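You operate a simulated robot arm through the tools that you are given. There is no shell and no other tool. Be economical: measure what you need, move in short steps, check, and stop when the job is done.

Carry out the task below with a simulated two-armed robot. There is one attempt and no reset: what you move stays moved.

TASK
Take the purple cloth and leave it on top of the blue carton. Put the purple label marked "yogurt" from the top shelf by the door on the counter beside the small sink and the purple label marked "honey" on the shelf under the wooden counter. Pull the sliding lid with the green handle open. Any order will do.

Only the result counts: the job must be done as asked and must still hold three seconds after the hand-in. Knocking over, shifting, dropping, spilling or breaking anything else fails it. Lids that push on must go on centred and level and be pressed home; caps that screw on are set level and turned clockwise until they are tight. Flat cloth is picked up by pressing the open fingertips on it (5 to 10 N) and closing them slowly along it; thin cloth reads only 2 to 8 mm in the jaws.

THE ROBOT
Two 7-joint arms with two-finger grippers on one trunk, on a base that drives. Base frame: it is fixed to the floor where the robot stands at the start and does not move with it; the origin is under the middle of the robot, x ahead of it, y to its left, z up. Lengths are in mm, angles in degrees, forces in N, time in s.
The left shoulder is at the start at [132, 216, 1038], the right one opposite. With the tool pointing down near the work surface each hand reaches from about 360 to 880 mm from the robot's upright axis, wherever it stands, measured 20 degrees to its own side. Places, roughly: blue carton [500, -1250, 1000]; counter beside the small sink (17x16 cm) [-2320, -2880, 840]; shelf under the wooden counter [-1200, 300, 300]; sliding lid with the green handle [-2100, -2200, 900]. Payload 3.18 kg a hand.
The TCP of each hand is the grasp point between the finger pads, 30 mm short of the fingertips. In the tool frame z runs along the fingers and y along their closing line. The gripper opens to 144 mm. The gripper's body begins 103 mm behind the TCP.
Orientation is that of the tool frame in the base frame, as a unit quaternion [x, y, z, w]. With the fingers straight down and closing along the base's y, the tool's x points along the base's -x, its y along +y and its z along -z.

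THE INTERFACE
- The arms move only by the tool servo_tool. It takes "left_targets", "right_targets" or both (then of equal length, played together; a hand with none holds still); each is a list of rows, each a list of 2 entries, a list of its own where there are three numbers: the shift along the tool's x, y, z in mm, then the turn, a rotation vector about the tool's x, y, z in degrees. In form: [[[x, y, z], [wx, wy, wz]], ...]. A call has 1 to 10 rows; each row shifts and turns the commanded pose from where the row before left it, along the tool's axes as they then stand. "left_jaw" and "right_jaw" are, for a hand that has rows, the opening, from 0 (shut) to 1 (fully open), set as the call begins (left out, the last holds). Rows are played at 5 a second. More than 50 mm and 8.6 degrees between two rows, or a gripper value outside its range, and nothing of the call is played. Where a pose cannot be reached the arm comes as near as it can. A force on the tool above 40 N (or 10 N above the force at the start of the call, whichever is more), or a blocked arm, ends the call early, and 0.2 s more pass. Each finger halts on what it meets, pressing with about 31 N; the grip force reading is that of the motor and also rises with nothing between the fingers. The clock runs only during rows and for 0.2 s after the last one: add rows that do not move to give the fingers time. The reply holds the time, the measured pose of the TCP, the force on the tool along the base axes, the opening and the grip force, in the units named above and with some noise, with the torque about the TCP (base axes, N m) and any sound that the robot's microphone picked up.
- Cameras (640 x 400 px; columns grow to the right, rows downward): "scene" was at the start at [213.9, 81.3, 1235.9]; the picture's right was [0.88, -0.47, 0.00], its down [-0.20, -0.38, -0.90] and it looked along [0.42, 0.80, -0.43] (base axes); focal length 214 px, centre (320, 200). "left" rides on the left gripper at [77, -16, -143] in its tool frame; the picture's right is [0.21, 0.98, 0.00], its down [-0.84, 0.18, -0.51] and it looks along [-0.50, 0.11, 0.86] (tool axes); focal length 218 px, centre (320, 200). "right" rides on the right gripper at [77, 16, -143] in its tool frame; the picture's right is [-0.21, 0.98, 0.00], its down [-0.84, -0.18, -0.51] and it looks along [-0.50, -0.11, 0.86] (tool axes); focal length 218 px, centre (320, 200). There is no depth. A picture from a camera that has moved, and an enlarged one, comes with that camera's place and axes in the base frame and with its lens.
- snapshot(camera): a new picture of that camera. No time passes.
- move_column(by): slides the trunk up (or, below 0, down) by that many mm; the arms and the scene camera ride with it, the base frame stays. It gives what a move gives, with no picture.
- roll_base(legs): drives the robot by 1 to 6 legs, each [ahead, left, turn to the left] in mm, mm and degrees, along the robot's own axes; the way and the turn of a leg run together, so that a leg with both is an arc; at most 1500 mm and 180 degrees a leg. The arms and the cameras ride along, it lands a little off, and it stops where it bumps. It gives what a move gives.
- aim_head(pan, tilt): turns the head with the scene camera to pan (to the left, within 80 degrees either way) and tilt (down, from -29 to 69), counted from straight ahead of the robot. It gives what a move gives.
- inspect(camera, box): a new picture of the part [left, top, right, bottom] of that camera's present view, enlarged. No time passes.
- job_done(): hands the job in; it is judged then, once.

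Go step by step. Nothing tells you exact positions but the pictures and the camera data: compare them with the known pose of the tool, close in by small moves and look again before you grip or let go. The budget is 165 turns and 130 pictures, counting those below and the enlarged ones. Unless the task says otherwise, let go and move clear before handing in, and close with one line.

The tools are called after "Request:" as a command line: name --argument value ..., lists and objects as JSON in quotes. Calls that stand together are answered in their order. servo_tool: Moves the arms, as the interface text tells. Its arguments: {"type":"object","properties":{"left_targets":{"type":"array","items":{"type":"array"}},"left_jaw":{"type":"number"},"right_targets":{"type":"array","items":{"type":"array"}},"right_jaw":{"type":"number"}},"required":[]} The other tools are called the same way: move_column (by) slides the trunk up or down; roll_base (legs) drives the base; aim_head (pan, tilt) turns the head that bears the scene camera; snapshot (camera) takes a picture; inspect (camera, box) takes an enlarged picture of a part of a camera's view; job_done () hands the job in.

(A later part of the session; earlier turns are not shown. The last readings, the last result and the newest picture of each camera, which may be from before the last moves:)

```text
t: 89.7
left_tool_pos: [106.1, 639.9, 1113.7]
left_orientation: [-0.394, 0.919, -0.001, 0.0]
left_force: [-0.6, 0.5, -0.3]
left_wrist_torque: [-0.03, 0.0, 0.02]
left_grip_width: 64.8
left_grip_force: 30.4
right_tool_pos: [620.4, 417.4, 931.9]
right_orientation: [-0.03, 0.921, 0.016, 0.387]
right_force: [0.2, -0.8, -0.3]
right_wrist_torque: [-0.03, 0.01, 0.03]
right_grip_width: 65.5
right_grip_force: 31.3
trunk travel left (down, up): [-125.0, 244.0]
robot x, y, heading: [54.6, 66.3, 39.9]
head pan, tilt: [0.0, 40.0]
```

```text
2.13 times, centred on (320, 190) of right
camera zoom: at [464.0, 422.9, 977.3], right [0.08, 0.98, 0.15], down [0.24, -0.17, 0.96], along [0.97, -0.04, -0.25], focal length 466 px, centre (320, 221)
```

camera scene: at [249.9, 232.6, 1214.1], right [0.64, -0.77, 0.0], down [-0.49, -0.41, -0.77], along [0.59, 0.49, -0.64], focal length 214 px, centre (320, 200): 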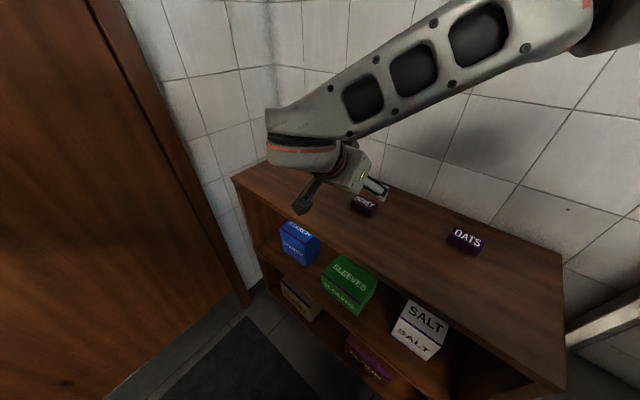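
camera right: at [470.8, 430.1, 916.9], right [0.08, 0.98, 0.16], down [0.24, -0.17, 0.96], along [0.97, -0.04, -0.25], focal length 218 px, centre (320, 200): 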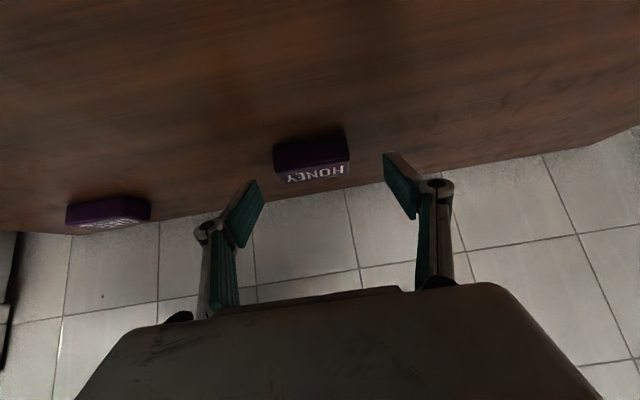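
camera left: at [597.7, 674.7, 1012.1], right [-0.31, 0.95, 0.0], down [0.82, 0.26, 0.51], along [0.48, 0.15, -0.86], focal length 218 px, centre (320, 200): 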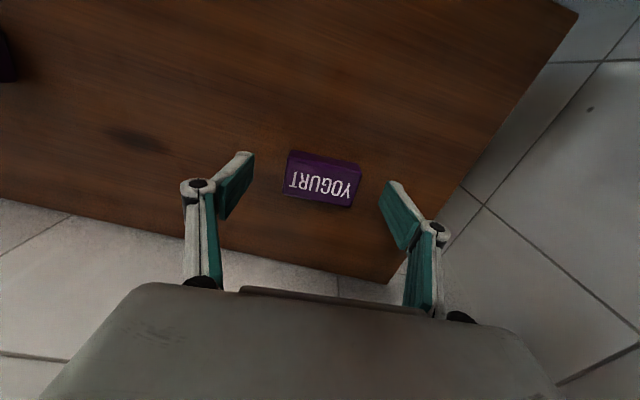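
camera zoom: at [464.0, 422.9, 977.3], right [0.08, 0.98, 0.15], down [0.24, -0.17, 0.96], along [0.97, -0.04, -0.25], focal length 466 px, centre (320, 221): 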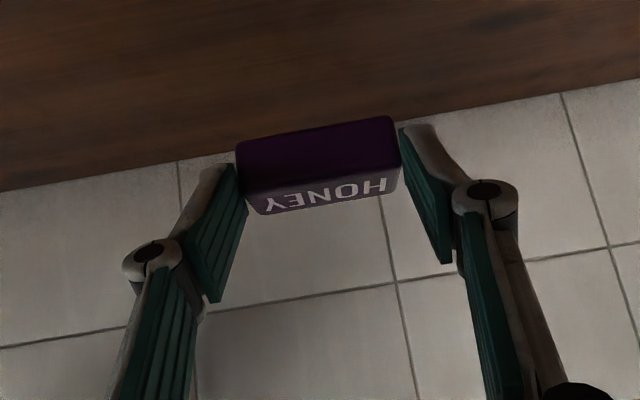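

Both labels are in hand. Retract the right arm to a carry pose clear of the head.

Request:
servo_tool --right_targets '[[[-15, 0, -35], [0, 0, 0]], [[-15, 0, -35], [0, 0, 0]], [[-2, -40, -15], [0, 0, 0]], [[-2, -40, -15], [0, 0, 0]], [[0, -40, -12], [-5, 0, -5]], [[0, -40, -12], [-5, 0, -5]], [[0, -40, -12], [-5, 0, -5]], [[0, 0, 0], [-5, 0, -5]], [[0, 0, 0], [-5, 0, -5]], [[0, 0, 0], [0, 0, 0]]]'

Request:
roll_base --legs '[[-250, 0, 0], [0, 0, -110], [0, 0, -110]]'

Request:
aim_head --pan 0 --tilt 20

Request:
snapshot --camera "scene"

```text
t: 91.9
left_tool_pos: [102.7, 641.3, 1113.9]
left_orientation: [-0.394, 0.919, -0.002, 0.001]
left_force: [0.1, 0.7, -0.6]
left_wrist_torque: [-0.02, -0.04, 0.01]
left_grip_width: 64.9
left_grip_force: 30.9
right_tool_pos: [578.5, 217.8, 1056.6]
right_orientation: [-0.31, 0.869, 0.129, 0.365]
right_force: [0.1, 0.7, -0.5]
right_wrist_torque: [-0.05, 0.03, 0.01]
right_grip_width: 65.0
right_grip_force: 31.1
right hand out of reach, approached as far as the arm can: row 9
trunk travel left (down, up): [-125.0, 244.0]
robot x, y, heading: [55.2, 70.0, 39.9]
head pan, tilt: [0.0, 40.0]
```

```text
t: 102.9
left_tool_pos: [-537.4, -499.9, 1113.1]
left_orientation: [0.998, 0.062, -0.001, -0.001]
left_force: [-0.2, 1.0, -0.5]
left_wrist_torque: [-0.04, -0.01, 0.0]
left_grip_width: 64.8
left_grip_force: 30.8
right_tool_pos: [-638.1, 128.9, 1056.7]
right_orientation: [0.922, -0.002, -0.387, -0.002]
right_force: [0.0, 0.7, -1.3]
right_wrist_torque: [-0.01, 0.02, -0.03]
right_grip_width: 65.0
right_grip_force: 31.3
trunk travel left (down, up): [-125.0, 244.0]
robot x, y, heading: [-137.7, -89.2, -179.6]
head pan, tilt: [0.0, 40.0]
```

```text
t: 103.7
left_tool_pos: [-538.4, -499.9, 1113.8]
left_orientation: [0.998, 0.061, -0.001, -0.001]
left_force: [0.0, -0.7, -2.1]
left_wrist_torque: [0.0, -0.02, -0.02]
left_grip_width: 64.9
left_grip_force: 31.3
right_tool_pos: [-637.4, 128.9, 1056.2]
right_orientation: [0.922, -0.001, -0.387, -0.001]
right_force: [1.0, 0.5, -1.0]
right_wrist_torque: [0.01, -0.06, -0.03]
right_grip_width: 64.9
right_grip_force: 31.2
trunk travel left (down, up): [-125.0, 244.0]
robot x, y, heading: [-137.4, -92.5, -179.2]
head pan, tilt: [0.0, 20.0]
```

```text
70 pictures are left
camera scene: at [-400.8, -93.0, 1245.0], right [-0.01, 1.0, 0.0], down [0.34, 0.0, -0.94], along [-0.94, -0.01, -0.34], focal length 214 px, centre (320, 200)
```

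scene: 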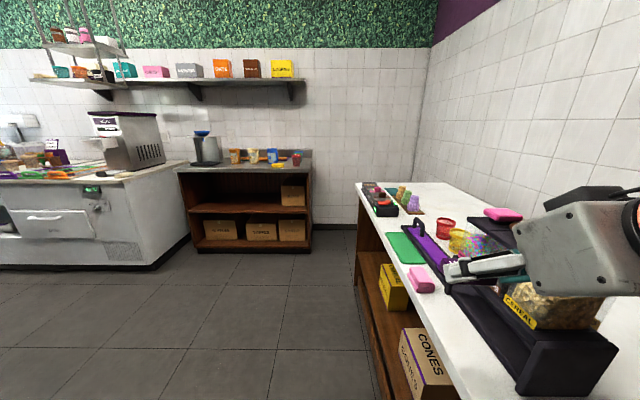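

I'm facing −x; the long counter with wooden shelves is on my right (front edge y≈100). I'll move away left, go ahead, and turn to face its shelves.

Request:
roll_base --legs '[[0, 480, 0], [900, 0, 0], [0, 0, -89]]'

Request:
aim_head --pan 0 --tilt 40

Request:
snapshot --camera "scene"

```text
t: 116.4
left_tool_pos: [-1436.3, -188.6, 1113.6]
left_orientation: [0.76, -0.65, 0.0, -0.001]
left_force: [0.5, -0.1, 0.2]
left_wrist_torque: [0.01, -0.01, -0.04]
left_grip_width: 65.0
left_grip_force: 31.6
right_tool_pos: [-811.4, -69.5, 1056.4]
right_orientation: [0.661, -0.642, -0.278, -0.271]
right_force: [0.2, 0.1, -1.9]
right_wrist_torque: [-0.04, 0.02, 0.02]
right_grip_width: 65.0
right_grip_force: 31.1
trunk travel left (down, up): [-125.0, 244.0]
robot x, y, heading: [-1013.5, -579.1, 92.2]
head pan, tilt: [0.0, 20.0]
```

```text
t: 117.3
left_tool_pos: [-1435.8, -188.2, 1113.9]
left_orientation: [0.76, -0.65, -0.001, -0.001]
left_force: [0.0, -0.5, -0.6]
left_wrist_torque: [-0.01, 0.04, 0.01]
left_grip_width: 64.9
left_grip_force: 30.7
right_tool_pos: [-810.7, -68.4, 1056.7]
right_orientation: [0.66, -0.643, -0.277, -0.271]
right_force: [0.2, 0.0, 0.1]
right_wrist_torque: [0.0, -0.03, 0.04]
right_grip_width: 64.6
right_grip_force: 31.4
trunk travel left (down, up): [-125.0, 244.0]
robot x, y, heading: [-1013.6, -572.8, 92.3]
head pan, tilt: [0.0, 40.0]
```

```text
69 pictures are left
camera scene: at [-1024.9, -321.2, 1213.8], right [1.0, 0.04, 0.0], down [0.03, -0.64, -0.77], along [-0.03, 0.77, -0.64], focal length 214 px, centre (320, 200)
```

scene: 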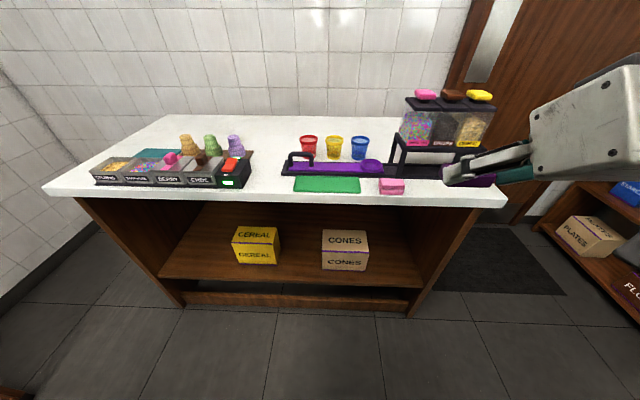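

The shelf (z≈300, front edge y≈170) has a clear gap between the CEREAL and CONES boxes at x≈−1140. I'll drive left 275 mm, lower the column, and look.

Request:
roll_base --legs '[[0, 270, -2]]'

Request:
move_column --by -120

Request:
aim_head --pan 0 --tilt 40

Request:
snapshot --camera "scene"

```text
t: 120.2
left_tool_pos: [-1693.0, -179.9, 1113.7]
left_orientation: [0.748, -0.664, 0.0, -0.001]
left_force: [-0.3, 0.2, -0.9]
left_wrist_torque: [0.0, -0.04, 0.0]
left_grip_width: 65.0
left_grip_force: 31.1
right_tool_pos: [-1064.1, -82.5, 1057.0]
right_orientation: [-0.649, 0.655, 0.272, 0.275]
right_force: [-0.9, 0.4, -0.8]
right_wrist_torque: [-0.02, 0.0, -0.01]
right_grip_width: 65.0
right_grip_force: 31.0
trunk travel left (down, up): [-125.0, 244.0]
robot x, y, heading: [-1286.5, -585.7, 90.6]
head pan, tilt: [0.0, 40.0]
```

```text
t: 121.7
left_tool_pos: [-1693.7, -180.6, 993.2]
left_orientation: [0.748, -0.664, -0.001, -0.001]
left_force: [-0.5, 0.3, -0.1]
left_wrist_torque: [0.04, 0.03, -0.03]
left_grip_width: 64.8
left_grip_force: 30.8
right_tool_pos: [-1065.2, -42.3, 774.6]
right_orientation: [-0.693, 0.699, 0.121, 0.129]
right_force: [-0.6, 0.2, 0.2]
right_wrist_torque: [0.01, 0.0, -0.02]
right_grip_width: 65.1
right_grip_force: 30.9
trunk travel left (down, up): [-5.0, 364.0]
robot x, y, heading: [-1284.8, -582.2, 90.2]
head pan, tilt: [0.0, 40.0]
```

```text
t: 122.3
left_tool_pos: [-1693.0, -179.9, 993.1]
left_orientation: [0.748, -0.664, 0.0, -0.002]
left_force: [0.2, 0.7, -0.8]
left_wrist_torque: [0.02, 0.01, 0.03]
left_grip_width: 64.9
left_grip_force: 31.3
right_tool_pos: [-1064.4, -40.8, 773.2]
right_orientation: [-0.693, 0.699, 0.12, 0.127]
right_force: [0.2, 0.1, -0.1]
right_wrist_torque: [0.0, -0.02, 0.0]
right_grip_width: 65.0
right_grip_force: 31.2
trunk travel left (down, up): [-5.0, 364.0]
robot x, y, heading: [-1286.9, -579.8, 90.1]
head pan, tilt: [0.0, 40.0]
```

```text
68 pictures are left
camera scene: at [-1287.3, -211.2, 1058.4], right [1.0, 0.01, 0.0], down [0.0, -0.64, -0.77], along [0.0, 0.77, -0.64], focal length 214 px, centre (320, 200)
```

scene: 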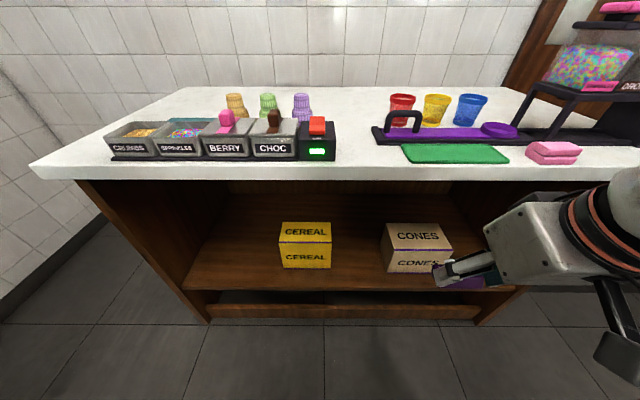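

The right hand dropped and tipped with the trunk, but it's clear. Restore 45° tilt and lower it toward shelf height in front of the counter.

Request:
servo_tool --right_targets '[[[0, 0, 0], [0, -8, 0]], [[0, 0, 0], [0, -8, 0]], [[0, 0, 0], [0, -8, 0]], [[27, 0, 27], [0, 0, 0]], [[27, 0, 27], [0, 0, 0]], [[27, 0, 27], [0, 0, 0]], [[27, 0, 27], [0, 0, 0]], [[27, 0, 27], [0, 0, 0]], [[27, 0, 27], [0, 0, 0]], [[0, 0, 0], [0, 0, 0]]]'

Request:
snapshot --camera "right"

Request:
snapshot --camera "scene"

```text
t: 124.5
left_tool_pos: [-1692.5, -180.8, 994.0]
left_orientation: [0.748, -0.664, 0.0, -0.001]
left_force: [0.7, -0.5, -0.5]
left_wrist_torque: [-0.02, -0.01, 0.02]
left_grip_width: 64.9
left_grip_force: 31.2
right_tool_pos: [-1097.4, 54.3, 677.7]
right_orientation: [-0.654, 0.658, 0.259, 0.269]
right_force: [-0.3, -0.3, -0.8]
right_wrist_torque: [-0.01, -0.01, -0.03]
right_grip_width: 64.6
right_grip_force: 30.4
right hand out of reach, approached as far as the arm can: row 1, 2, 3, 4, 5, 7, 8, 9
trunk travel left (down, up): [-5.0, 364.0]
robot x, y, heading: [-1284.8, -583.2, 90.4]
head pan, tilt: [0.0, 40.0]
```

```text
67 pictures are left
camera right: at [-1115.9, -99.1, 726.9], right [-0.98, 0.16, 0.13], down [0.17, 0.26, 0.95], along [0.12, 0.95, -0.28], focal length 218 px, centre (320, 200)
```

right: 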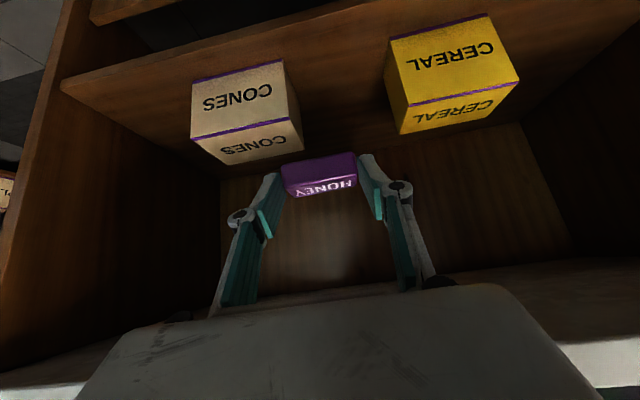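

```text
66 pictures are left
camera scene: at [-1287.3, -211.2, 1058.4], right [1.0, 0.01, 0.0], down [0.0, -0.64, -0.77], along [0.0, 0.77, -0.64], focal length 214 px, centre (320, 200)
```

scene: 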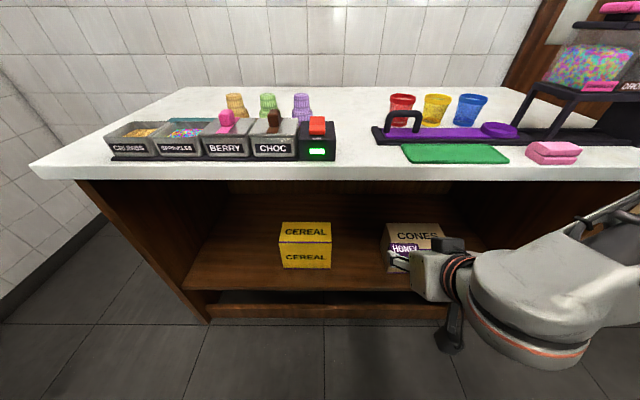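

The low pose is being limited by the arm's fold. Check where the commanded pose stands with a small downward move and forward.

Request:
servo_tool --right_targets '[[[0, 0, 0], [0, 0, 0]], [[10, 0, 10], [0, 0, 0]], [[0, 0, 0], [0, 0, 0]]]'

```text
t: 125.3
left_tool_pos: [-1692.9, -181.0, 993.1]
left_orientation: [0.748, -0.664, 0.0, -0.002]
left_force: [0.1, 0.6, -0.2]
left_wrist_torque: [0.0, 0.02, -0.01]
left_grip_width: 64.7
left_grip_force: 30.8
right_tool_pos: [-1097.4, 55.0, 677.4]
right_orientation: [-0.654, 0.658, 0.259, 0.269]
right_force: [0.2, 0.4, -1.6]
right_wrist_torque: [-0.03, 0.02, 0.03]
right_grip_width: 64.6
right_grip_force: 31.2
right hand out of reach, approached as far as the arm can: row 2
trunk travel left (down, up): [-5.0, 364.0]
robot x, y, heading: [-1283.9, -582.4, 90.3]
head pan, tilt: [0.0, 40.0]
```

A joint limit blocks straight lowering at this tilt. I'll tip the tool nearer vertical and lower.

Request:
servo_tool --right_targets '[[[0, 0, 0], [0, 8, 0]], [[0, 0, 0], [0, 8, 0]], [[0, 0, 0], [0, 8, 0]], [[10, 0, 25], [0, 0, 0]], [[10, 0, 25], [0, 0, 0]], [[10, 0, 25], [0, 0, 0]], [[10, 0, 25], [0, 0, 0]], [[0, 0, 0], [0, 0, 0]]]'

Request:
snapshot --camera "scene"

```text
t: 127.1
left_tool_pos: [-1693.0, -179.3, 994.1]
left_orientation: [0.747, -0.664, 0.0, 0.0]
left_force: [0.2, 0.3, -1.4]
left_wrist_torque: [0.02, 0.05, 0.02]
left_grip_width: 65.1
left_grip_force: 31.1
right_tool_pos: [-1096.0, 51.1, 569.2]
right_orientation: [-0.693, 0.699, 0.121, 0.129]
right_force: [0.5, -0.3, -0.5]
right_wrist_torque: [0.01, -0.03, -0.01]
right_grip_width: 64.7
right_grip_force: 31.0
trunk travel left (down, up): [-5.0, 364.0]
robot x, y, heading: [-1282.9, -588.7, 90.3]
head pan, tilt: [0.0, 40.0]
```

```text
65 pictures are left
camera scene: at [-1287.3, -211.4, 1058.5], right [1.0, 0.01, 0.0], down [0.0, -0.64, -0.77], along [0.0, 0.77, -0.64], focal length 214 px, centre (320, 200)
```

scene: 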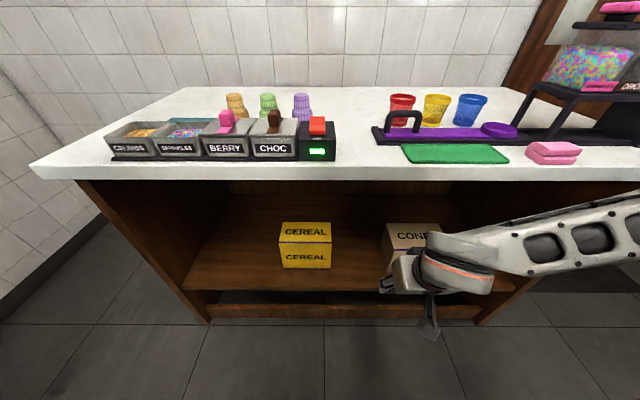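

Works. Lower another 140 mm.

Request:
servo_tool --right_targets '[[[12, 0, 33], [0, 0, 0]], [[12, 0, 33], [0, 0, 0]], [[12, 0, 33], [0, 0, 0]], [[12, 0, 33], [0, 0, 0]], [[0, 0, 0], [0, -8, 0]], [[0, 0, 0], [0, -8, 0]], [[0, 0, 0], [0, 0, 0]]]'

Request:
snapshot --camera "right"

Request:
snapshot --camera "scene"

```text
t: 128.7
left_tool_pos: [-1691.9, -179.6, 993.1]
left_orientation: [0.747, -0.665, 0.0, -0.001]
left_force: [0.7, 0.4, -0.7]
left_wrist_torque: [-0.02, 0.03, 0.05]
left_grip_width: 65.0
left_grip_force: 30.8
right_tool_pos: [-1114.0, 62.7, 435.0]
right_orientation: [-0.684, 0.689, 0.166, 0.171]
right_force: [0.5, -0.5, -0.8]
right_wrist_torque: [-0.02, 0.05, 0.0]
right_grip_width: 64.8
right_grip_force: 31.3
right hand out of reach, approached as far as the arm can: row 5, 6
trunk travel left (down, up): [-5.0, 364.0]
robot x, y, heading: [-1284.4, -581.0, 90.2]
head pan, tilt: [0.0, 40.0]
```

```text
64 pictures are left
camera right: at [-1132.9, -70.2, 527.6], right [-0.98, 0.19, 0.09], down [0.18, 0.51, 0.84], along [0.12, 0.84, -0.53], focal length 218 px, centre (320, 200)
```

right: 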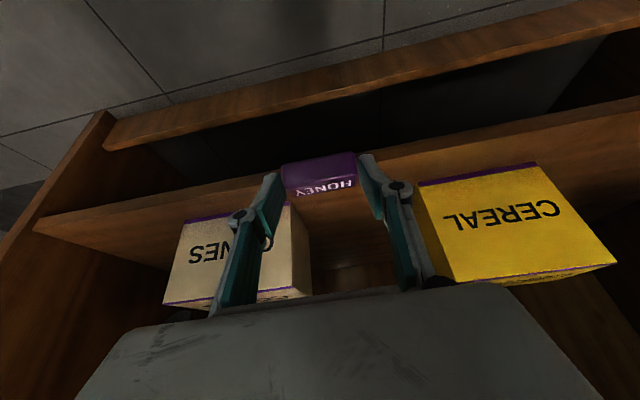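

```text
63 pictures are left
camera scene: at [-1286.3, -210.9, 1058.2], right [1.0, 0.0, 0.0], down [0.0, -0.64, -0.77], along [0.0, 0.77, -0.64], focal length 214 px, centre (320, 200)
```

scene: 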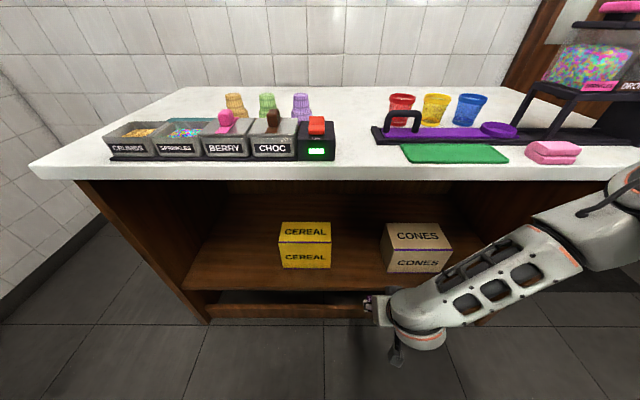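

Request:
inspect --camera "right" --box '[160, 60, 480, 300]'

Request:
inspect --camera "scene" --box '[270, 200, 470, 330]'

```text
1.67 times, centred on (320, 180) of right
camera zoom: at [-1132.9, -70.2, 527.6], right [-0.98, 0.19, 0.09], down [0.18, 0.51, 0.84], along [0.12, 0.84, -0.53], focal length 364 px, centre (320, 233)
```

zoom: 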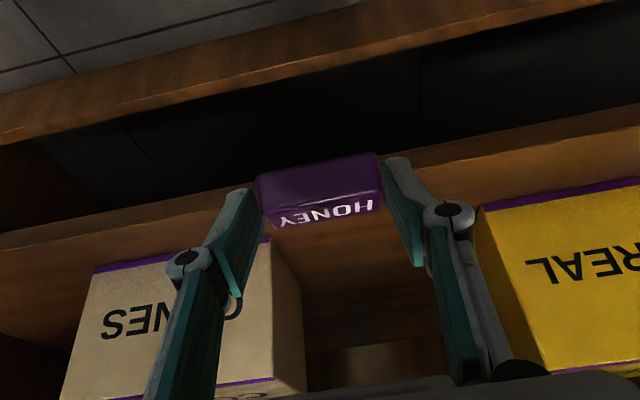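

```text
3.08 times, centred on (370, 265) of scene
camera zoom: at [-1286.3, -210.9, 1058.2], right [1.0, 0.0, 0.0], down [0.0, -0.64, -0.77], along [0.0, 0.77, -0.64], focal length 660 px, centre (166, 0)
```

zoom: 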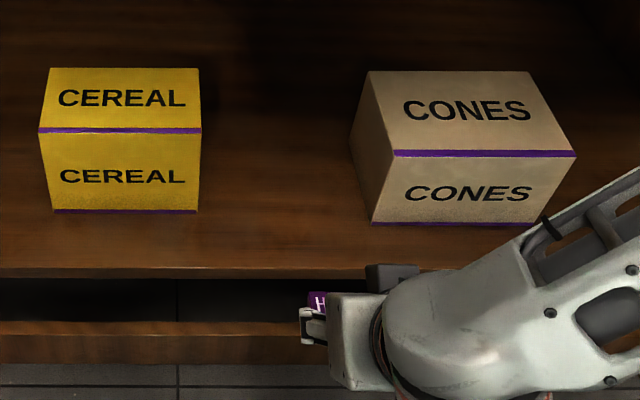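

The shelf's front edge is at y≈183, z≈322; boxes start at y≈241. Target label spot: x≈−1139, y≈222. Move forward over the shelf.

Request:
servo_tool --right_targets '[[[-34, 6, 18], [0, 0, 0]], [[-34, 6, 18], [0, 0, 0]], [[-34, 7, 18], [0, 0, 0]], [[-33, 6, 17], [0, 0, 0]], [[0, 0, 0], [0, -6, 0]], [[0, 0, 0], [0, -6, 0]], [[0, 0, 0], [0, -5, 0]], [[0, 0, 0], [0, 0, 0]]]'

Request:
snapshot --camera "right"

Request:
inspect --camera "scene" --box '[270, 200, 470, 330]'

```text
t: 130.5
left_tool_pos: [-1693.7, -179.9, 992.9]
left_orientation: [0.748, -0.664, 0.0, -0.002]
left_force: [0.2, -0.1, -0.3]
left_wrist_torque: [0.02, -0.06, -0.01]
left_grip_width: 65.1
left_grip_force: 31.2
right_tool_pos: [-1141.9, 219.5, 437.6]
right_orientation: [-0.659, 0.663, 0.245, 0.257]
right_force: [-0.5, 0.2, -1.5]
right_wrist_torque: [-0.03, -0.01, 0.01]
right_grip_width: 64.7
right_grip_force: 31.1
right hand out of reach, approached as far as the arm can: row 7
trunk travel left (down, up): [-5.0, 364.0]
robot x, y, heading: [-1283.7, -582.5, 90.5]
head pan, tilt: [0.0, 40.0]
```

```text
60 pictures are left
camera right: at [-1160.4, 67.4, 493.2], right [-0.98, 0.17, 0.13], down [0.17, 0.29, 0.94], along [0.12, 0.94, -0.31], focal length 218 px, centre (320, 200)
```

right: 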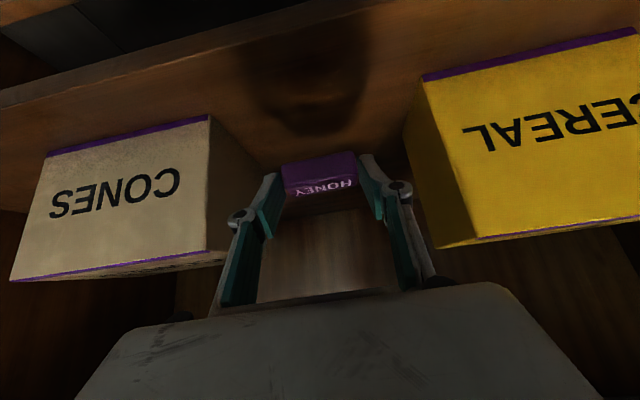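

```text
3.08 times, centred on (370, 265) of scene
camera zoom: at [-1287.6, -211.3, 1058.4], right [1.0, 0.01, 0.0], down [0.0, -0.64, -0.77], along [0.0, 0.77, -0.64], focal length 660 px, centre (166, 0)
```

zoom: 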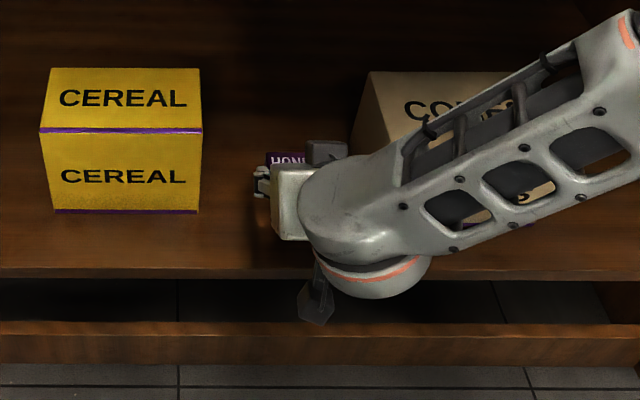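

Tilt is back to ~42°, so the label is nearly level, over clear shelf. Descend.

Request:
servo_tool --right_targets '[[[14, 0, 16], [0, 0, 0]], [[14, 0, 16], [0, 0, 0]], [[13, 0, 15], [0, 0, 0]], [[0, 0, 0], [0, 0, 0]]]'

Request:
inspect --camera "right" --box '[160, 60, 480, 300]'

```text
t: 131.5
left_tool_pos: [-1692.6, -180.7, 994.3]
left_orientation: [0.748, -0.664, -0.001, -0.002]
left_force: [-0.9, -1.3, 0.1]
left_wrist_torque: [0.01, 0.04, 0.0]
left_grip_width: 64.8
left_grip_force: 30.8
right_tool_pos: [-1147.2, 221.7, 379.6]
right_orientation: [-0.661, 0.665, 0.238, 0.253]
right_force: [-0.5, 0.5, -0.8]
right_wrist_torque: [-0.04, -0.03, 0.03]
right_grip_width: 64.8
right_grip_force: 30.8
right hand out of reach, approached as far as the arm can: row 2, 3
trunk travel left (down, up): [-5.0, 364.0]
robot x, y, heading: [-1284.9, -582.2, 90.3]
head pan, tilt: [0.0, 40.0]
```

```text
1.67 times, centred on (320, 180) of right
camera zoom: at [-1167.7, 70.6, 437.7], right [-0.98, 0.17, 0.12], down [0.17, 0.31, 0.94], along [0.12, 0.94, -0.33], focal length 364 px, centre (320, 233)
```

zoom: 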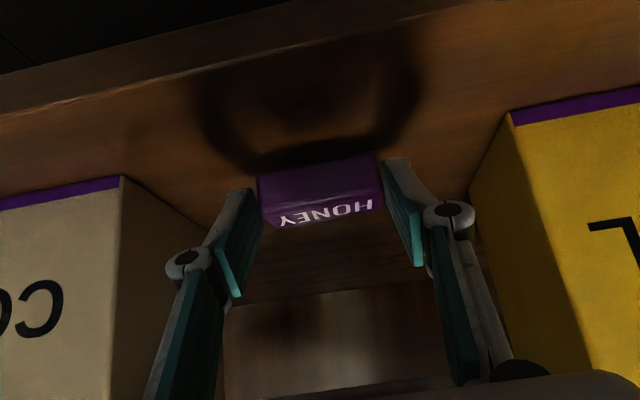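

About 2 cm to go; ease the tilt a few degrees and lower further.

Request:
servo_tool --right_targets '[[[0, 0, 0], [0, 5, 0]], [[5, 0, 8], [0, 0, 0]], [[5, 0, 7], [0, 0, 0]], [[0, 0, 0], [0, 0, 0]]]'

Request:
inspect --camera "right" --box '[160, 60, 480, 300]'

```text
t: 132.5
left_tool_pos: [-1694.0, -181.1, 993.8]
left_orientation: [0.748, -0.664, 0.0, -0.002]
left_force: [-0.5, 0.0, -0.6]
left_wrist_torque: [0.02, 0.02, -0.03]
left_grip_width: 65.0
left_grip_force: 30.9
right_tool_pos: [-1146.0, 223.5, 365.4]
right_orientation: [-0.668, 0.673, 0.219, 0.23]
right_force: [-0.4, 1.1, 19.0]
right_wrist_torque: [1.02, 0.03, -0.08]
right_grip_width: 65.0
right_grip_force: 31.2
trunk travel left (down, up): [-5.0, 364.0]
robot x, y, heading: [-1284.0, -582.6, 90.3]
head pan, tilt: [0.0, 40.0]
```

```text
1.67 times, centred on (320, 180) of right
camera zoom: at [-1165.9, 77.6, 433.6], right [-0.98, 0.18, 0.12], down [0.17, 0.37, 0.91], along [0.12, 0.91, -0.39], focal length 364 px, centre (320, 233)
```

zoom: 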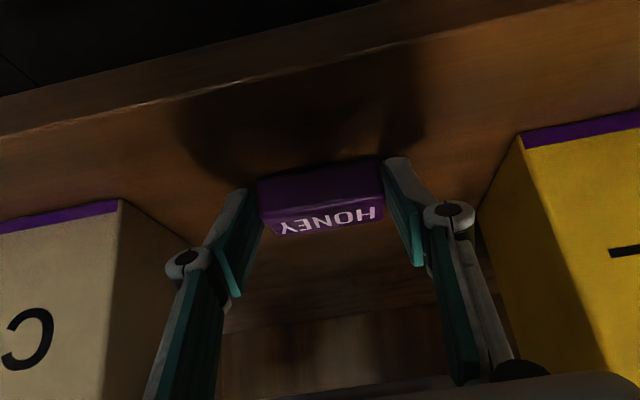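

Label is on the shelf (19 N contact). Release.

Request:
servo_tool --right_targets '[[[0, 0, 0], [0, 0, 0]], [[0, 0, 0], [0, 0, 0]], [[0, 0, 0], [0, 0, 0]]]' --right_jaw 0.62

Request:
inspect --camera "right" --box '[160, 60, 480, 300]'

```text
t: 133.3
left_tool_pos: [-1693.4, -180.0, 993.9]
left_orientation: [0.748, -0.664, 0.0, -0.001]
left_force: [-0.4, -0.5, -0.2]
left_wrist_torque: [-0.02, -0.02, -0.01]
left_grip_width: 65.1
left_grip_force: 30.8
right_tool_pos: [-1146.6, 220.8, 361.3]
right_orientation: [-0.669, 0.674, 0.217, 0.227]
right_force: [-0.4, 0.1, -0.4]
right_wrist_torque: [0.02, -0.01, 0.01]
right_grip_width: 89.1
right_grip_force: 0.1
trunk travel left (down, up): [-5.0, 364.0]
robot x, y, heading: [-1287.3, -580.5, 90.5]
head pan, tilt: [0.0, 40.0]
```

```text
1.67 times, centred on (320, 180) of right
camera zoom: at [-1165.6, 75.4, 430.3], right [-0.98, 0.18, 0.11], down [0.17, 0.37, 0.91], along [0.12, 0.91, -0.4], focal length 364 px, centre (320, 233)
```

zoom: 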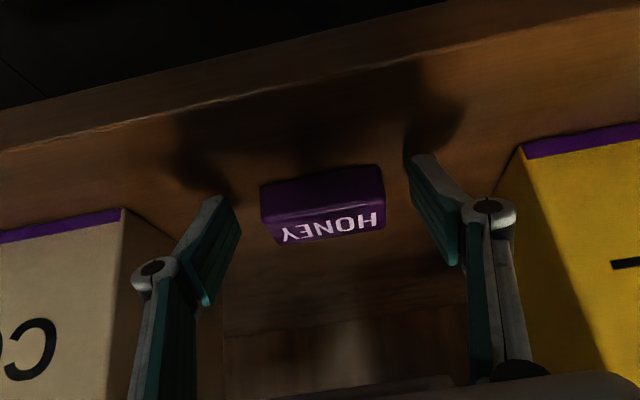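

Honey stands flat on the shelf. Pull back out, then back the robot away.

Request:
servo_tool --right_targets '[[[0, 0, -35], [0, 0, 0]], [[0, 0, -35], [0, 0, 0]], [[20, 0, -30], [0, 0, 0]], [[20, 0, -20], [0, 0, 0]], [[0, 0, 0], [0, 0, 0]]]'

Request:
roll_base --legs '[[-400, 0, 0]]'

Request:
snapshot --camera "scene"

```text
t: 134.5
left_tool_pos: [-1693.6, -179.7, 993.2]
left_orientation: [0.748, -0.664, 0.0, -0.001]
left_force: [0.2, -0.5, -0.8]
left_wrist_torque: [-0.03, 0.01, -0.01]
left_grip_width: 65.0
left_grip_force: 31.0
right_tool_pos: [-1158.0, 124.2, 440.1]
right_orientation: [-0.669, 0.676, 0.212, 0.226]
right_force: [0.5, -0.1, 0.0]
right_wrist_torque: [0.02, -0.02, -0.01]
right_grip_width: 89.0
right_grip_force: 0.0
right hand out of reach, approached as far as the arm can: row 4
trunk travel left (down, up): [-5.0, 364.0]
robot x, y, heading: [-1287.3, -583.9, 90.1]
head pan, tilt: [0.0, 40.0]
```

```text
t: 137.0
left_tool_pos: [-1690.6, -573.9, 993.3]
left_orientation: [0.746, -0.666, 0.0, -0.002]
left_force: [0.5, 0.0, 0.1]
left_wrist_torque: [0.02, 0.01, -0.03]
left_grip_width: 65.0
left_grip_force: 30.4
right_tool_pos: [-1152.0, -272.5, 440.5]
right_orientation: [-0.668, 0.677, 0.212, 0.226]
right_force: [-0.2, -0.5, 0.4]
right_wrist_torque: [0.02, 0.03, 0.01]
right_grip_width: 89.6
right_grip_force: 0.0
trunk travel left (down, up): [-5.0, 364.0]
robot x, y, heading: [-1285.3, -978.0, 89.9]
head pan, tilt: [0.0, 40.0]
```

```text
55 pictures are left
camera scene: at [-1284.2, -607.4, 1058.5], right [1.0, 0.0, 0.0], down [0.0, -0.64, -0.77], along [0.0, 0.77, -0.64], focal length 214 px, centre (320, 200)
```

scene: 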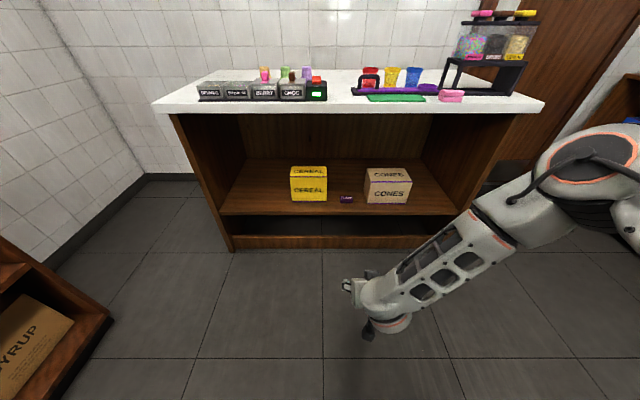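

Honey is placed. Raise the trunk back and lift the right hand to a safe carry height.

Request:
move_column --by 120

Request:
servo_tool --right_targets '[[[-15, -10, -40], [0, 4, 0]], [[-15, -10, -40], [0, 4, 0]], [[-15, -10, -40], [0, 4, 0]], [[-10, -10, -42], [0, 4, 0]], [[-10, -10, -42], [0, 4, 0]], [[-5, -10, -45], [0, 4, 0]], [[0, -10, -45], [0, 4, 0]], [[0, -10, -45], [0, 0, 0]], [[0, -10, -45], [0, 0, 0]], [[0, -10, -45], [0, 0, 0]]]'

```text
t: 138.5
left_tool_pos: [-1691.1, -571.6, 1112.4]
left_orientation: [0.746, -0.666, 0.002, 0.0]
left_force: [1.0, 0.5, -1.2]
left_wrist_torque: [-0.03, -0.02, 0.0]
left_grip_width: 64.9
left_grip_force: 31.4
right_tool_pos: [-1152.7, -273.3, 557.4]
right_orientation: [-0.668, 0.678, 0.211, 0.225]
right_force: [-1.2, 0.1, 0.6]
right_wrist_torque: [0.02, 0.01, -0.01]
right_grip_width: 88.9
right_grip_force: 0.0
trunk travel left (down, up): [-125.0, 244.0]
robot x, y, heading: [-1289.1, -975.5, 90.3]
head pan, tilt: [0.0, 40.0]
```

```text
t: 140.7
left_tool_pos: [-1689.7, -575.4, 1114.4]
left_orientation: [0.747, -0.665, -0.001, -0.002]
left_force: [-0.2, -0.9, -0.9]
left_wrist_torque: [0.03, 0.0, 0.03]
left_grip_width: 65.0
left_grip_force: 31.3
right_tool_pos: [-1062.2, -350.1, 999.2]
right_orientation: [-0.698, 0.712, 0.045, 0.056]
right_force: [-0.6, -0.1, 0.2]
right_wrist_torque: [0.02, -0.02, 0.03]
right_grip_width: 89.5
right_grip_force: 0.0
trunk travel left (down, up): [-125.0, 244.0]
robot x, y, heading: [-1283.4, -975.4, 90.0]
head pan, tilt: [0.0, 40.0]
```

Request:
servo_tool --right_targets '[[[30, 0, -40], [0, 3, 0]], [[35, 0, -35], [0, 3, 0]], [[35, 0, -20], [0, 0, 0]], [[35, 0, 0], [0, 0, 0]], [[0, 0, 0], [0, 0, 0]]]'

Request:
roll_base --legs '[[0, -350, 0], [0, 0, 90]]'

Request:
aim_head --pan 35 --tilt 15

Request:
snapshot --camera "scene"

```text
t: 141.9
left_tool_pos: [-1689.8, -573.4, 1112.9]
left_orientation: [0.746, -0.666, 0.001, -0.001]
left_force: [-0.8, -0.2, -0.3]
left_wrist_torque: [-0.01, -0.01, 0.0]
left_grip_width: 65.3
left_grip_force: 30.7
right_tool_pos: [-1063.3, -493.6, 1080.8]
right_orientation: [-0.7, 0.713, 0.007, 0.018]
right_force: [-0.1, -0.3, -0.3]
right_wrist_torque: [-0.02, -0.01, -0.01]
right_grip_width: 89.3
right_grip_force: 0.0
trunk travel left (down, up): [-125.0, 244.0]
robot x, y, heading: [-1287.0, -981.1, 89.7]
head pan, tilt: [0.0, 40.0]
```

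```text
t: 149.5
left_tool_pos: [-1323.3, -1396.8, 1112.7]
left_orientation: [0.997, 0.074, -0.001, 0.0]
left_force: [-0.6, -0.3, 0.0]
left_wrist_torque: [0.03, -0.02, -0.03]
left_grip_width: 64.8
left_grip_force: 31.2
right_tool_pos: [-1425.1, -772.2, 1080.4]
right_orientation: [1.0, 0.008, -0.018, -0.008]
right_force: [0.1, 0.0, 0.3]
right_wrist_torque: [0.02, 0.0, -0.04]
right_grip_width: 89.2
right_grip_force: 0.1
trunk travel left (down, up): [-125.0, 244.0]
robot x, y, heading: [-932.2, -975.7, -178.2]
head pan, tilt: [0.0, 40.0]
```

```text
t: 150.5
left_tool_pos: [-1321.6, -1395.1, 1113.2]
left_orientation: [0.997, 0.074, -0.001, -0.001]
left_force: [-0.4, -0.6, -0.3]
left_wrist_torque: [0.0, -0.05, 0.02]
left_grip_width: 64.9
left_grip_force: 30.9
right_tool_pos: [-1423.4, -773.7, 1080.3]
right_orientation: [1.0, 0.009, -0.019, -0.007]
right_force: [1.1, -0.4, -0.9]
right_wrist_torque: [-0.02, -0.01, 0.01]
right_grip_width: 89.2
right_grip_force: 0.1
trunk travel left (down, up): [-125.0, 244.0]
robot x, y, heading: [-932.4, -979.0, -178.1]
head pan, tilt: [35.0, 15.0]
```

```text
54 pictures are left
camera scene: at [-1176.7, -1039.2, 1253.2], right [-0.6, 0.8, 0.0], down [0.21, 0.16, -0.97], along [-0.77, -0.58, -0.26], focal length 214 px, centre (320, 200)
```

scene: 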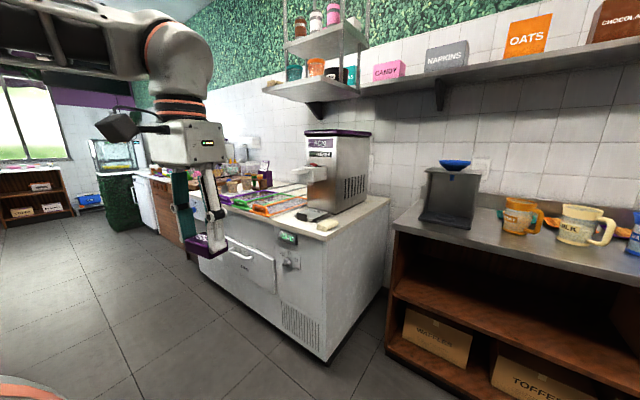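

The white freezer unit with toppings is ahead-left. Strafe left toward the lid area and look.

Request:
roll_base --legs '[[0, 1150, -2]]'

Request:
aim_head --pan 0 --tilt 25

Request:
snapshot --camera "scene"

```text
t: 160.7
left_tool_pos: [-1311.8, -2519.8, 1113.4]
left_orientation: [0.998, 0.059, -0.001, -0.001]
left_force: [0.3, -0.1, -1.1]
left_wrist_torque: [0.01, 0.01, 0.03]
left_grip_width: 64.8
left_grip_force: 31.1
right_tool_pos: [-1396.3, -1893.7, 1080.1]
right_orientation: [1.0, -0.006, -0.018, -0.008]
right_force: [-0.3, -0.3, 0.2]
right_wrist_torque: [0.01, -0.01, -0.04]
right_grip_width: 89.3
right_grip_force: 0.0
trunk travel left (down, up): [-125.0, 244.0]
robot x, y, heading: [-913.0, -2114.6, -179.6]
head pan, tilt: [35.0, 15.0]
```

```text
t: 161.7
left_tool_pos: [-1312.0, -2520.9, 1114.1]
left_orientation: [0.998, 0.06, 0.0, -0.001]
left_force: [0.5, 0.6, -0.1]
left_wrist_torque: [0.04, -0.01, 0.0]
left_grip_width: 65.0
left_grip_force: 30.7
right_tool_pos: [-1395.8, -1892.8, 1079.8]
right_orientation: [1.0, -0.006, -0.018, -0.008]
right_force: [0.9, -0.3, -0.6]
right_wrist_torque: [-0.01, 0.02, 0.0]
right_grip_width: 89.3
right_grip_force: 0.0
trunk travel left (down, up): [-125.0, 244.0]
robot x, y, heading: [-910.2, -2113.3, -179.7]
head pan, tilt: [0.0, 25.0]
```

```text
53 pictures are left
camera scene: at [-1172.3, -2113.7, 1237.1], right [-0.01, 1.0, 0.0], down [0.42, 0.0, -0.91], along [-0.91, -0.01, -0.42], focal length 214 px, centre (320, 200)
```

scene: 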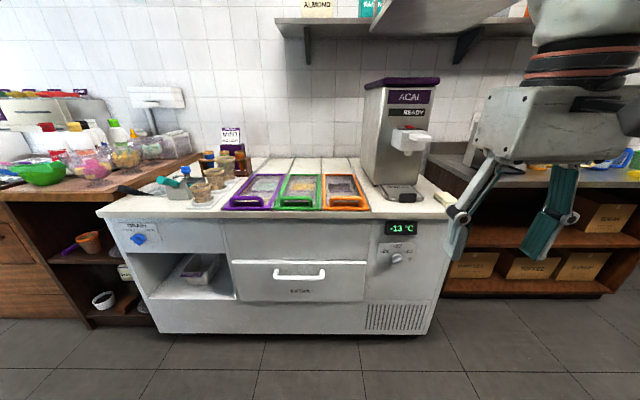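

Three lids with purple, green and orange handles. Zoom in on them and on the left counter.

Request:
inspect --camera "scene" --box '[200, 130, 400, 230]'

Request:
inspect --camera "scene" --box '[0, 70, 240, 230]'

```text
3.20 times, centred on (300, 180) of scene
camera zoom: at [-1172.3, -2113.7, 1237.1], right [-0.01, 1.0, 0.0], down [0.42, 0.0, -0.91], along [-0.91, -0.01, -0.42], focal length 686 px, centre (384, 264)
```

zoom: 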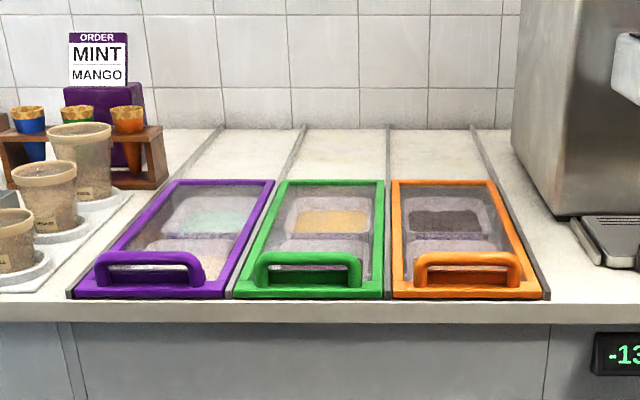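

```text
2.50 times, centred on (120, 150) of scene
camera zoom: at [-1172.3, -2113.7, 1237.1], right [-0.01, 1.0, 0.0], down [0.42, 0.0, -0.91], along [-0.91, -0.01, -0.42], focal length 536 px, centre (820, 325)
```

zoom: 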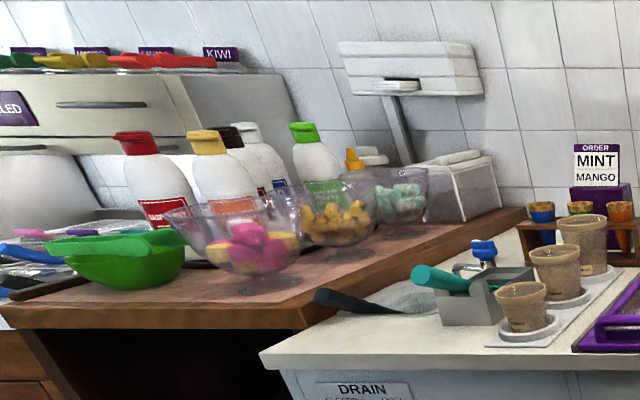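

The lid unit top seems to be at z≈860, lids sliding back along rails. First the yogurt: strafe left and look at the small sink.

Request:
roll_base --legs '[[0, 450, 0], [200, 0, 0]]'

Request:
aim_head --pan 0 --tilt 35

Request:
snapshot --camera "scene"

```text
t: 167.4
left_tool_pos: [-1518.2, -2968.8, 1113.8]
left_orientation: [0.998, 0.055, -0.002, -0.001]
left_force: [-0.1, -0.8, -0.1]
left_wrist_torque: [0.0, -0.03, 0.04]
left_grip_width: 65.0
left_grip_force: 30.5
right_tool_pos: [-1596.4, -2341.5, 1081.1]
right_orientation: [1.0, -0.01, -0.019, -0.008]
right_force: [0.4, 0.0, 0.6]
right_wrist_torque: [0.03, -0.03, 0.0]
right_grip_width: 89.2
right_grip_force: 0.0
trunk travel left (down, up): [-125.0, 244.0]
robot x, y, heading: [-1109.3, -2564.8, 179.9]
head pan, tilt: [0.0, 25.0]
```

```text
t: 168.1
left_tool_pos: [-1517.5, -2969.2, 1113.1]
left_orientation: [0.998, 0.055, -0.001, -0.001]
left_force: [-0.4, 0.3, 0.0]
left_wrist_torque: [-0.03, 0.0, -0.02]
left_grip_width: 64.8
left_grip_force: 31.1
right_tool_pos: [-1594.9, -2342.2, 1080.4]
right_orientation: [1.0, -0.011, -0.018, -0.009]
right_force: [-0.2, 0.8, 0.0]
right_wrist_torque: [-0.01, -0.03, -0.01]
right_grip_width: 89.3
right_grip_force: 0.1
trunk travel left (down, up): [-125.0, 244.0]
robot x, y, heading: [-1110.2, -2567.5, 179.6]
head pan, tilt: [0.0, 35.0]
```

```text
50 pictures are left
camera scene: at [-1369.9, -2564.2, 1221.4], right [0.0, 1.0, 0.0], down [0.57, 0.0, -0.82], along [-0.82, 0.0, -0.57], focal length 214 px, centre (320, 200)
```

scene: 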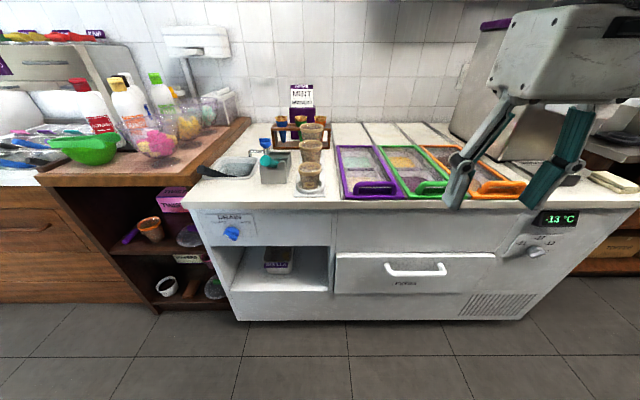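

Request:
inspect --camera "scene" --box '[180, 90, 350, 210]'

```text
3.33 times, centred on (265, 150) of scene
camera zoom: at [-1369.9, -2564.2, 1221.4], right [0.0, 1.0, 0.0], down [0.57, 0.0, -0.82], along [-0.82, 0.0, -0.57], focal length 715 px, centre (503, 367)
```

zoom: 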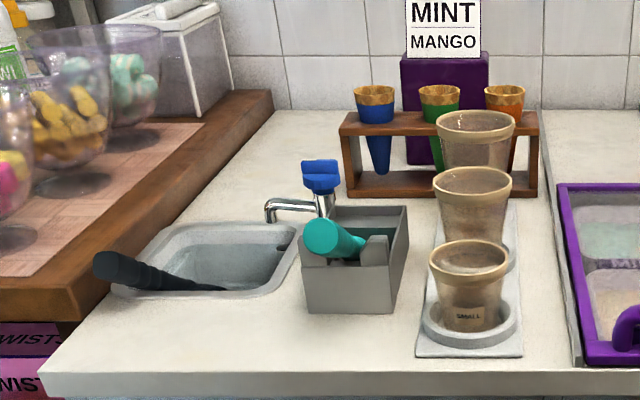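

The free counter area behind/left of the sink near [-2320,-2880] matches the given spot. I'll drive ahead so the left arm can reach it.

Request:
roll_base --legs '[[250, 0, 0], [90, 0, 0]]'

Request:
aim_head --pan 25 --tilt 40

Request:
snapshot --camera "scene"

Request:
snapshot --camera "left"

```text
t: 170.7
left_tool_pos: [-1866.2, -2963.7, 1113.4]
left_orientation: [0.999, 0.051, -0.001, 0.0]
left_force: [-0.5, -0.1, -0.1]
left_wrist_torque: [-0.02, -0.09, 0.01]
left_grip_width: 64.9
left_grip_force: 31.3
right_tool_pos: [-1938.0, -2336.2, 1080.9]
right_orientation: [1.0, -0.015, -0.018, -0.008]
right_force: [-0.7, -0.1, -1.1]
right_wrist_torque: [0.0, -0.02, 0.02]
right_grip_width: 89.2
right_grip_force: 0.0
trunk travel left (down, up): [-125.0, 244.0]
robot x, y, heading: [-1458.2, -2560.9, 179.5]
head pan, tilt: [0.0, 35.0]
```

```text
t: 171.6
left_tool_pos: [-1864.9, -2962.7, 1112.9]
left_orientation: [0.999, 0.05, -0.001, -0.001]
left_force: [0.6, 0.2, 0.3]
left_wrist_torque: [-0.02, 0.0, 0.0]
left_grip_width: 64.7
left_grip_force: 31.1
right_tool_pos: [-1938.0, -2336.2, 1079.8]
right_orientation: [1.0, -0.015, -0.018, -0.008]
right_force: [0.2, -0.4, -0.4]
right_wrist_torque: [0.0, 0.04, 0.02]
right_grip_width: 89.4
right_grip_force: 0.0
trunk travel left (down, up): [-125.0, 244.0]
robot x, y, heading: [-1456.8, -2566.7, 179.3]
head pan, tilt: [25.0, 40.0]
```

```text
48 pictures are left
camera scene: at [-1703.6, -2595.0, 1213.8], right [-0.41, 0.91, 0.0], down [0.59, 0.26, -0.77], along [-0.7, -0.31, -0.64], focal length 214 px, centre (320, 200)
```

scene: 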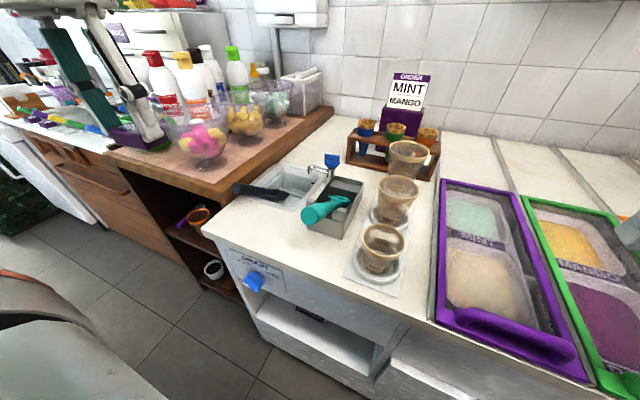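

```text
47 pictures are left
camera left: at [-1790.5, -2938.7, 1254.6], right [0.31, -0.95, 0.0], down [-0.82, -0.27, 0.51], along [-0.48, -0.15, -0.86], focal length 218 px, centre (320, 200)
```

left: 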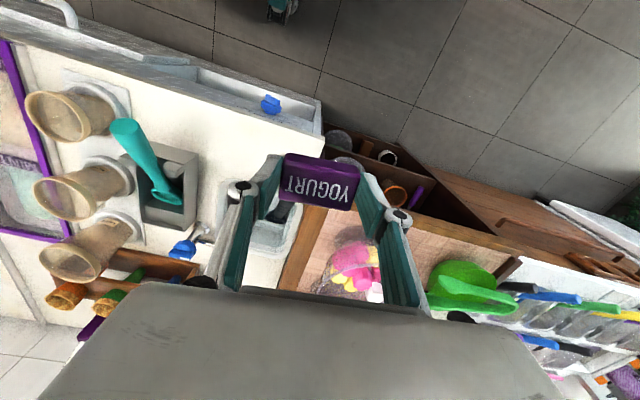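

Request:
inspect --camera "scene" --box '[190, 90, 430, 250]'

```text
2.50 times, centred on (310, 170) of scene
camera zoom: at [-1703.6, -2595.0, 1213.8], right [-0.41, 0.91, 0.0], down [0.59, 0.26, -0.77], along [-0.7, -0.31, -0.64], focal length 536 px, centre (345, 275)
```

zoom: 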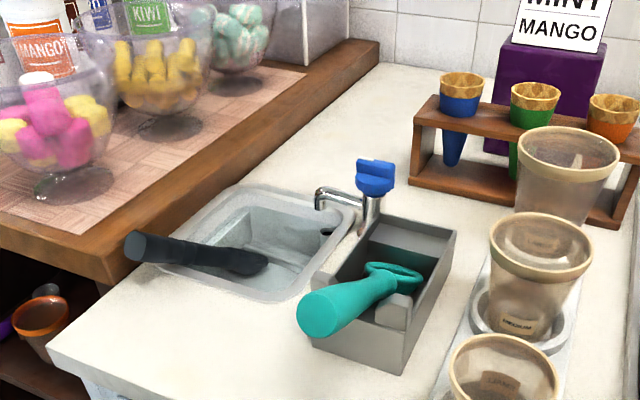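

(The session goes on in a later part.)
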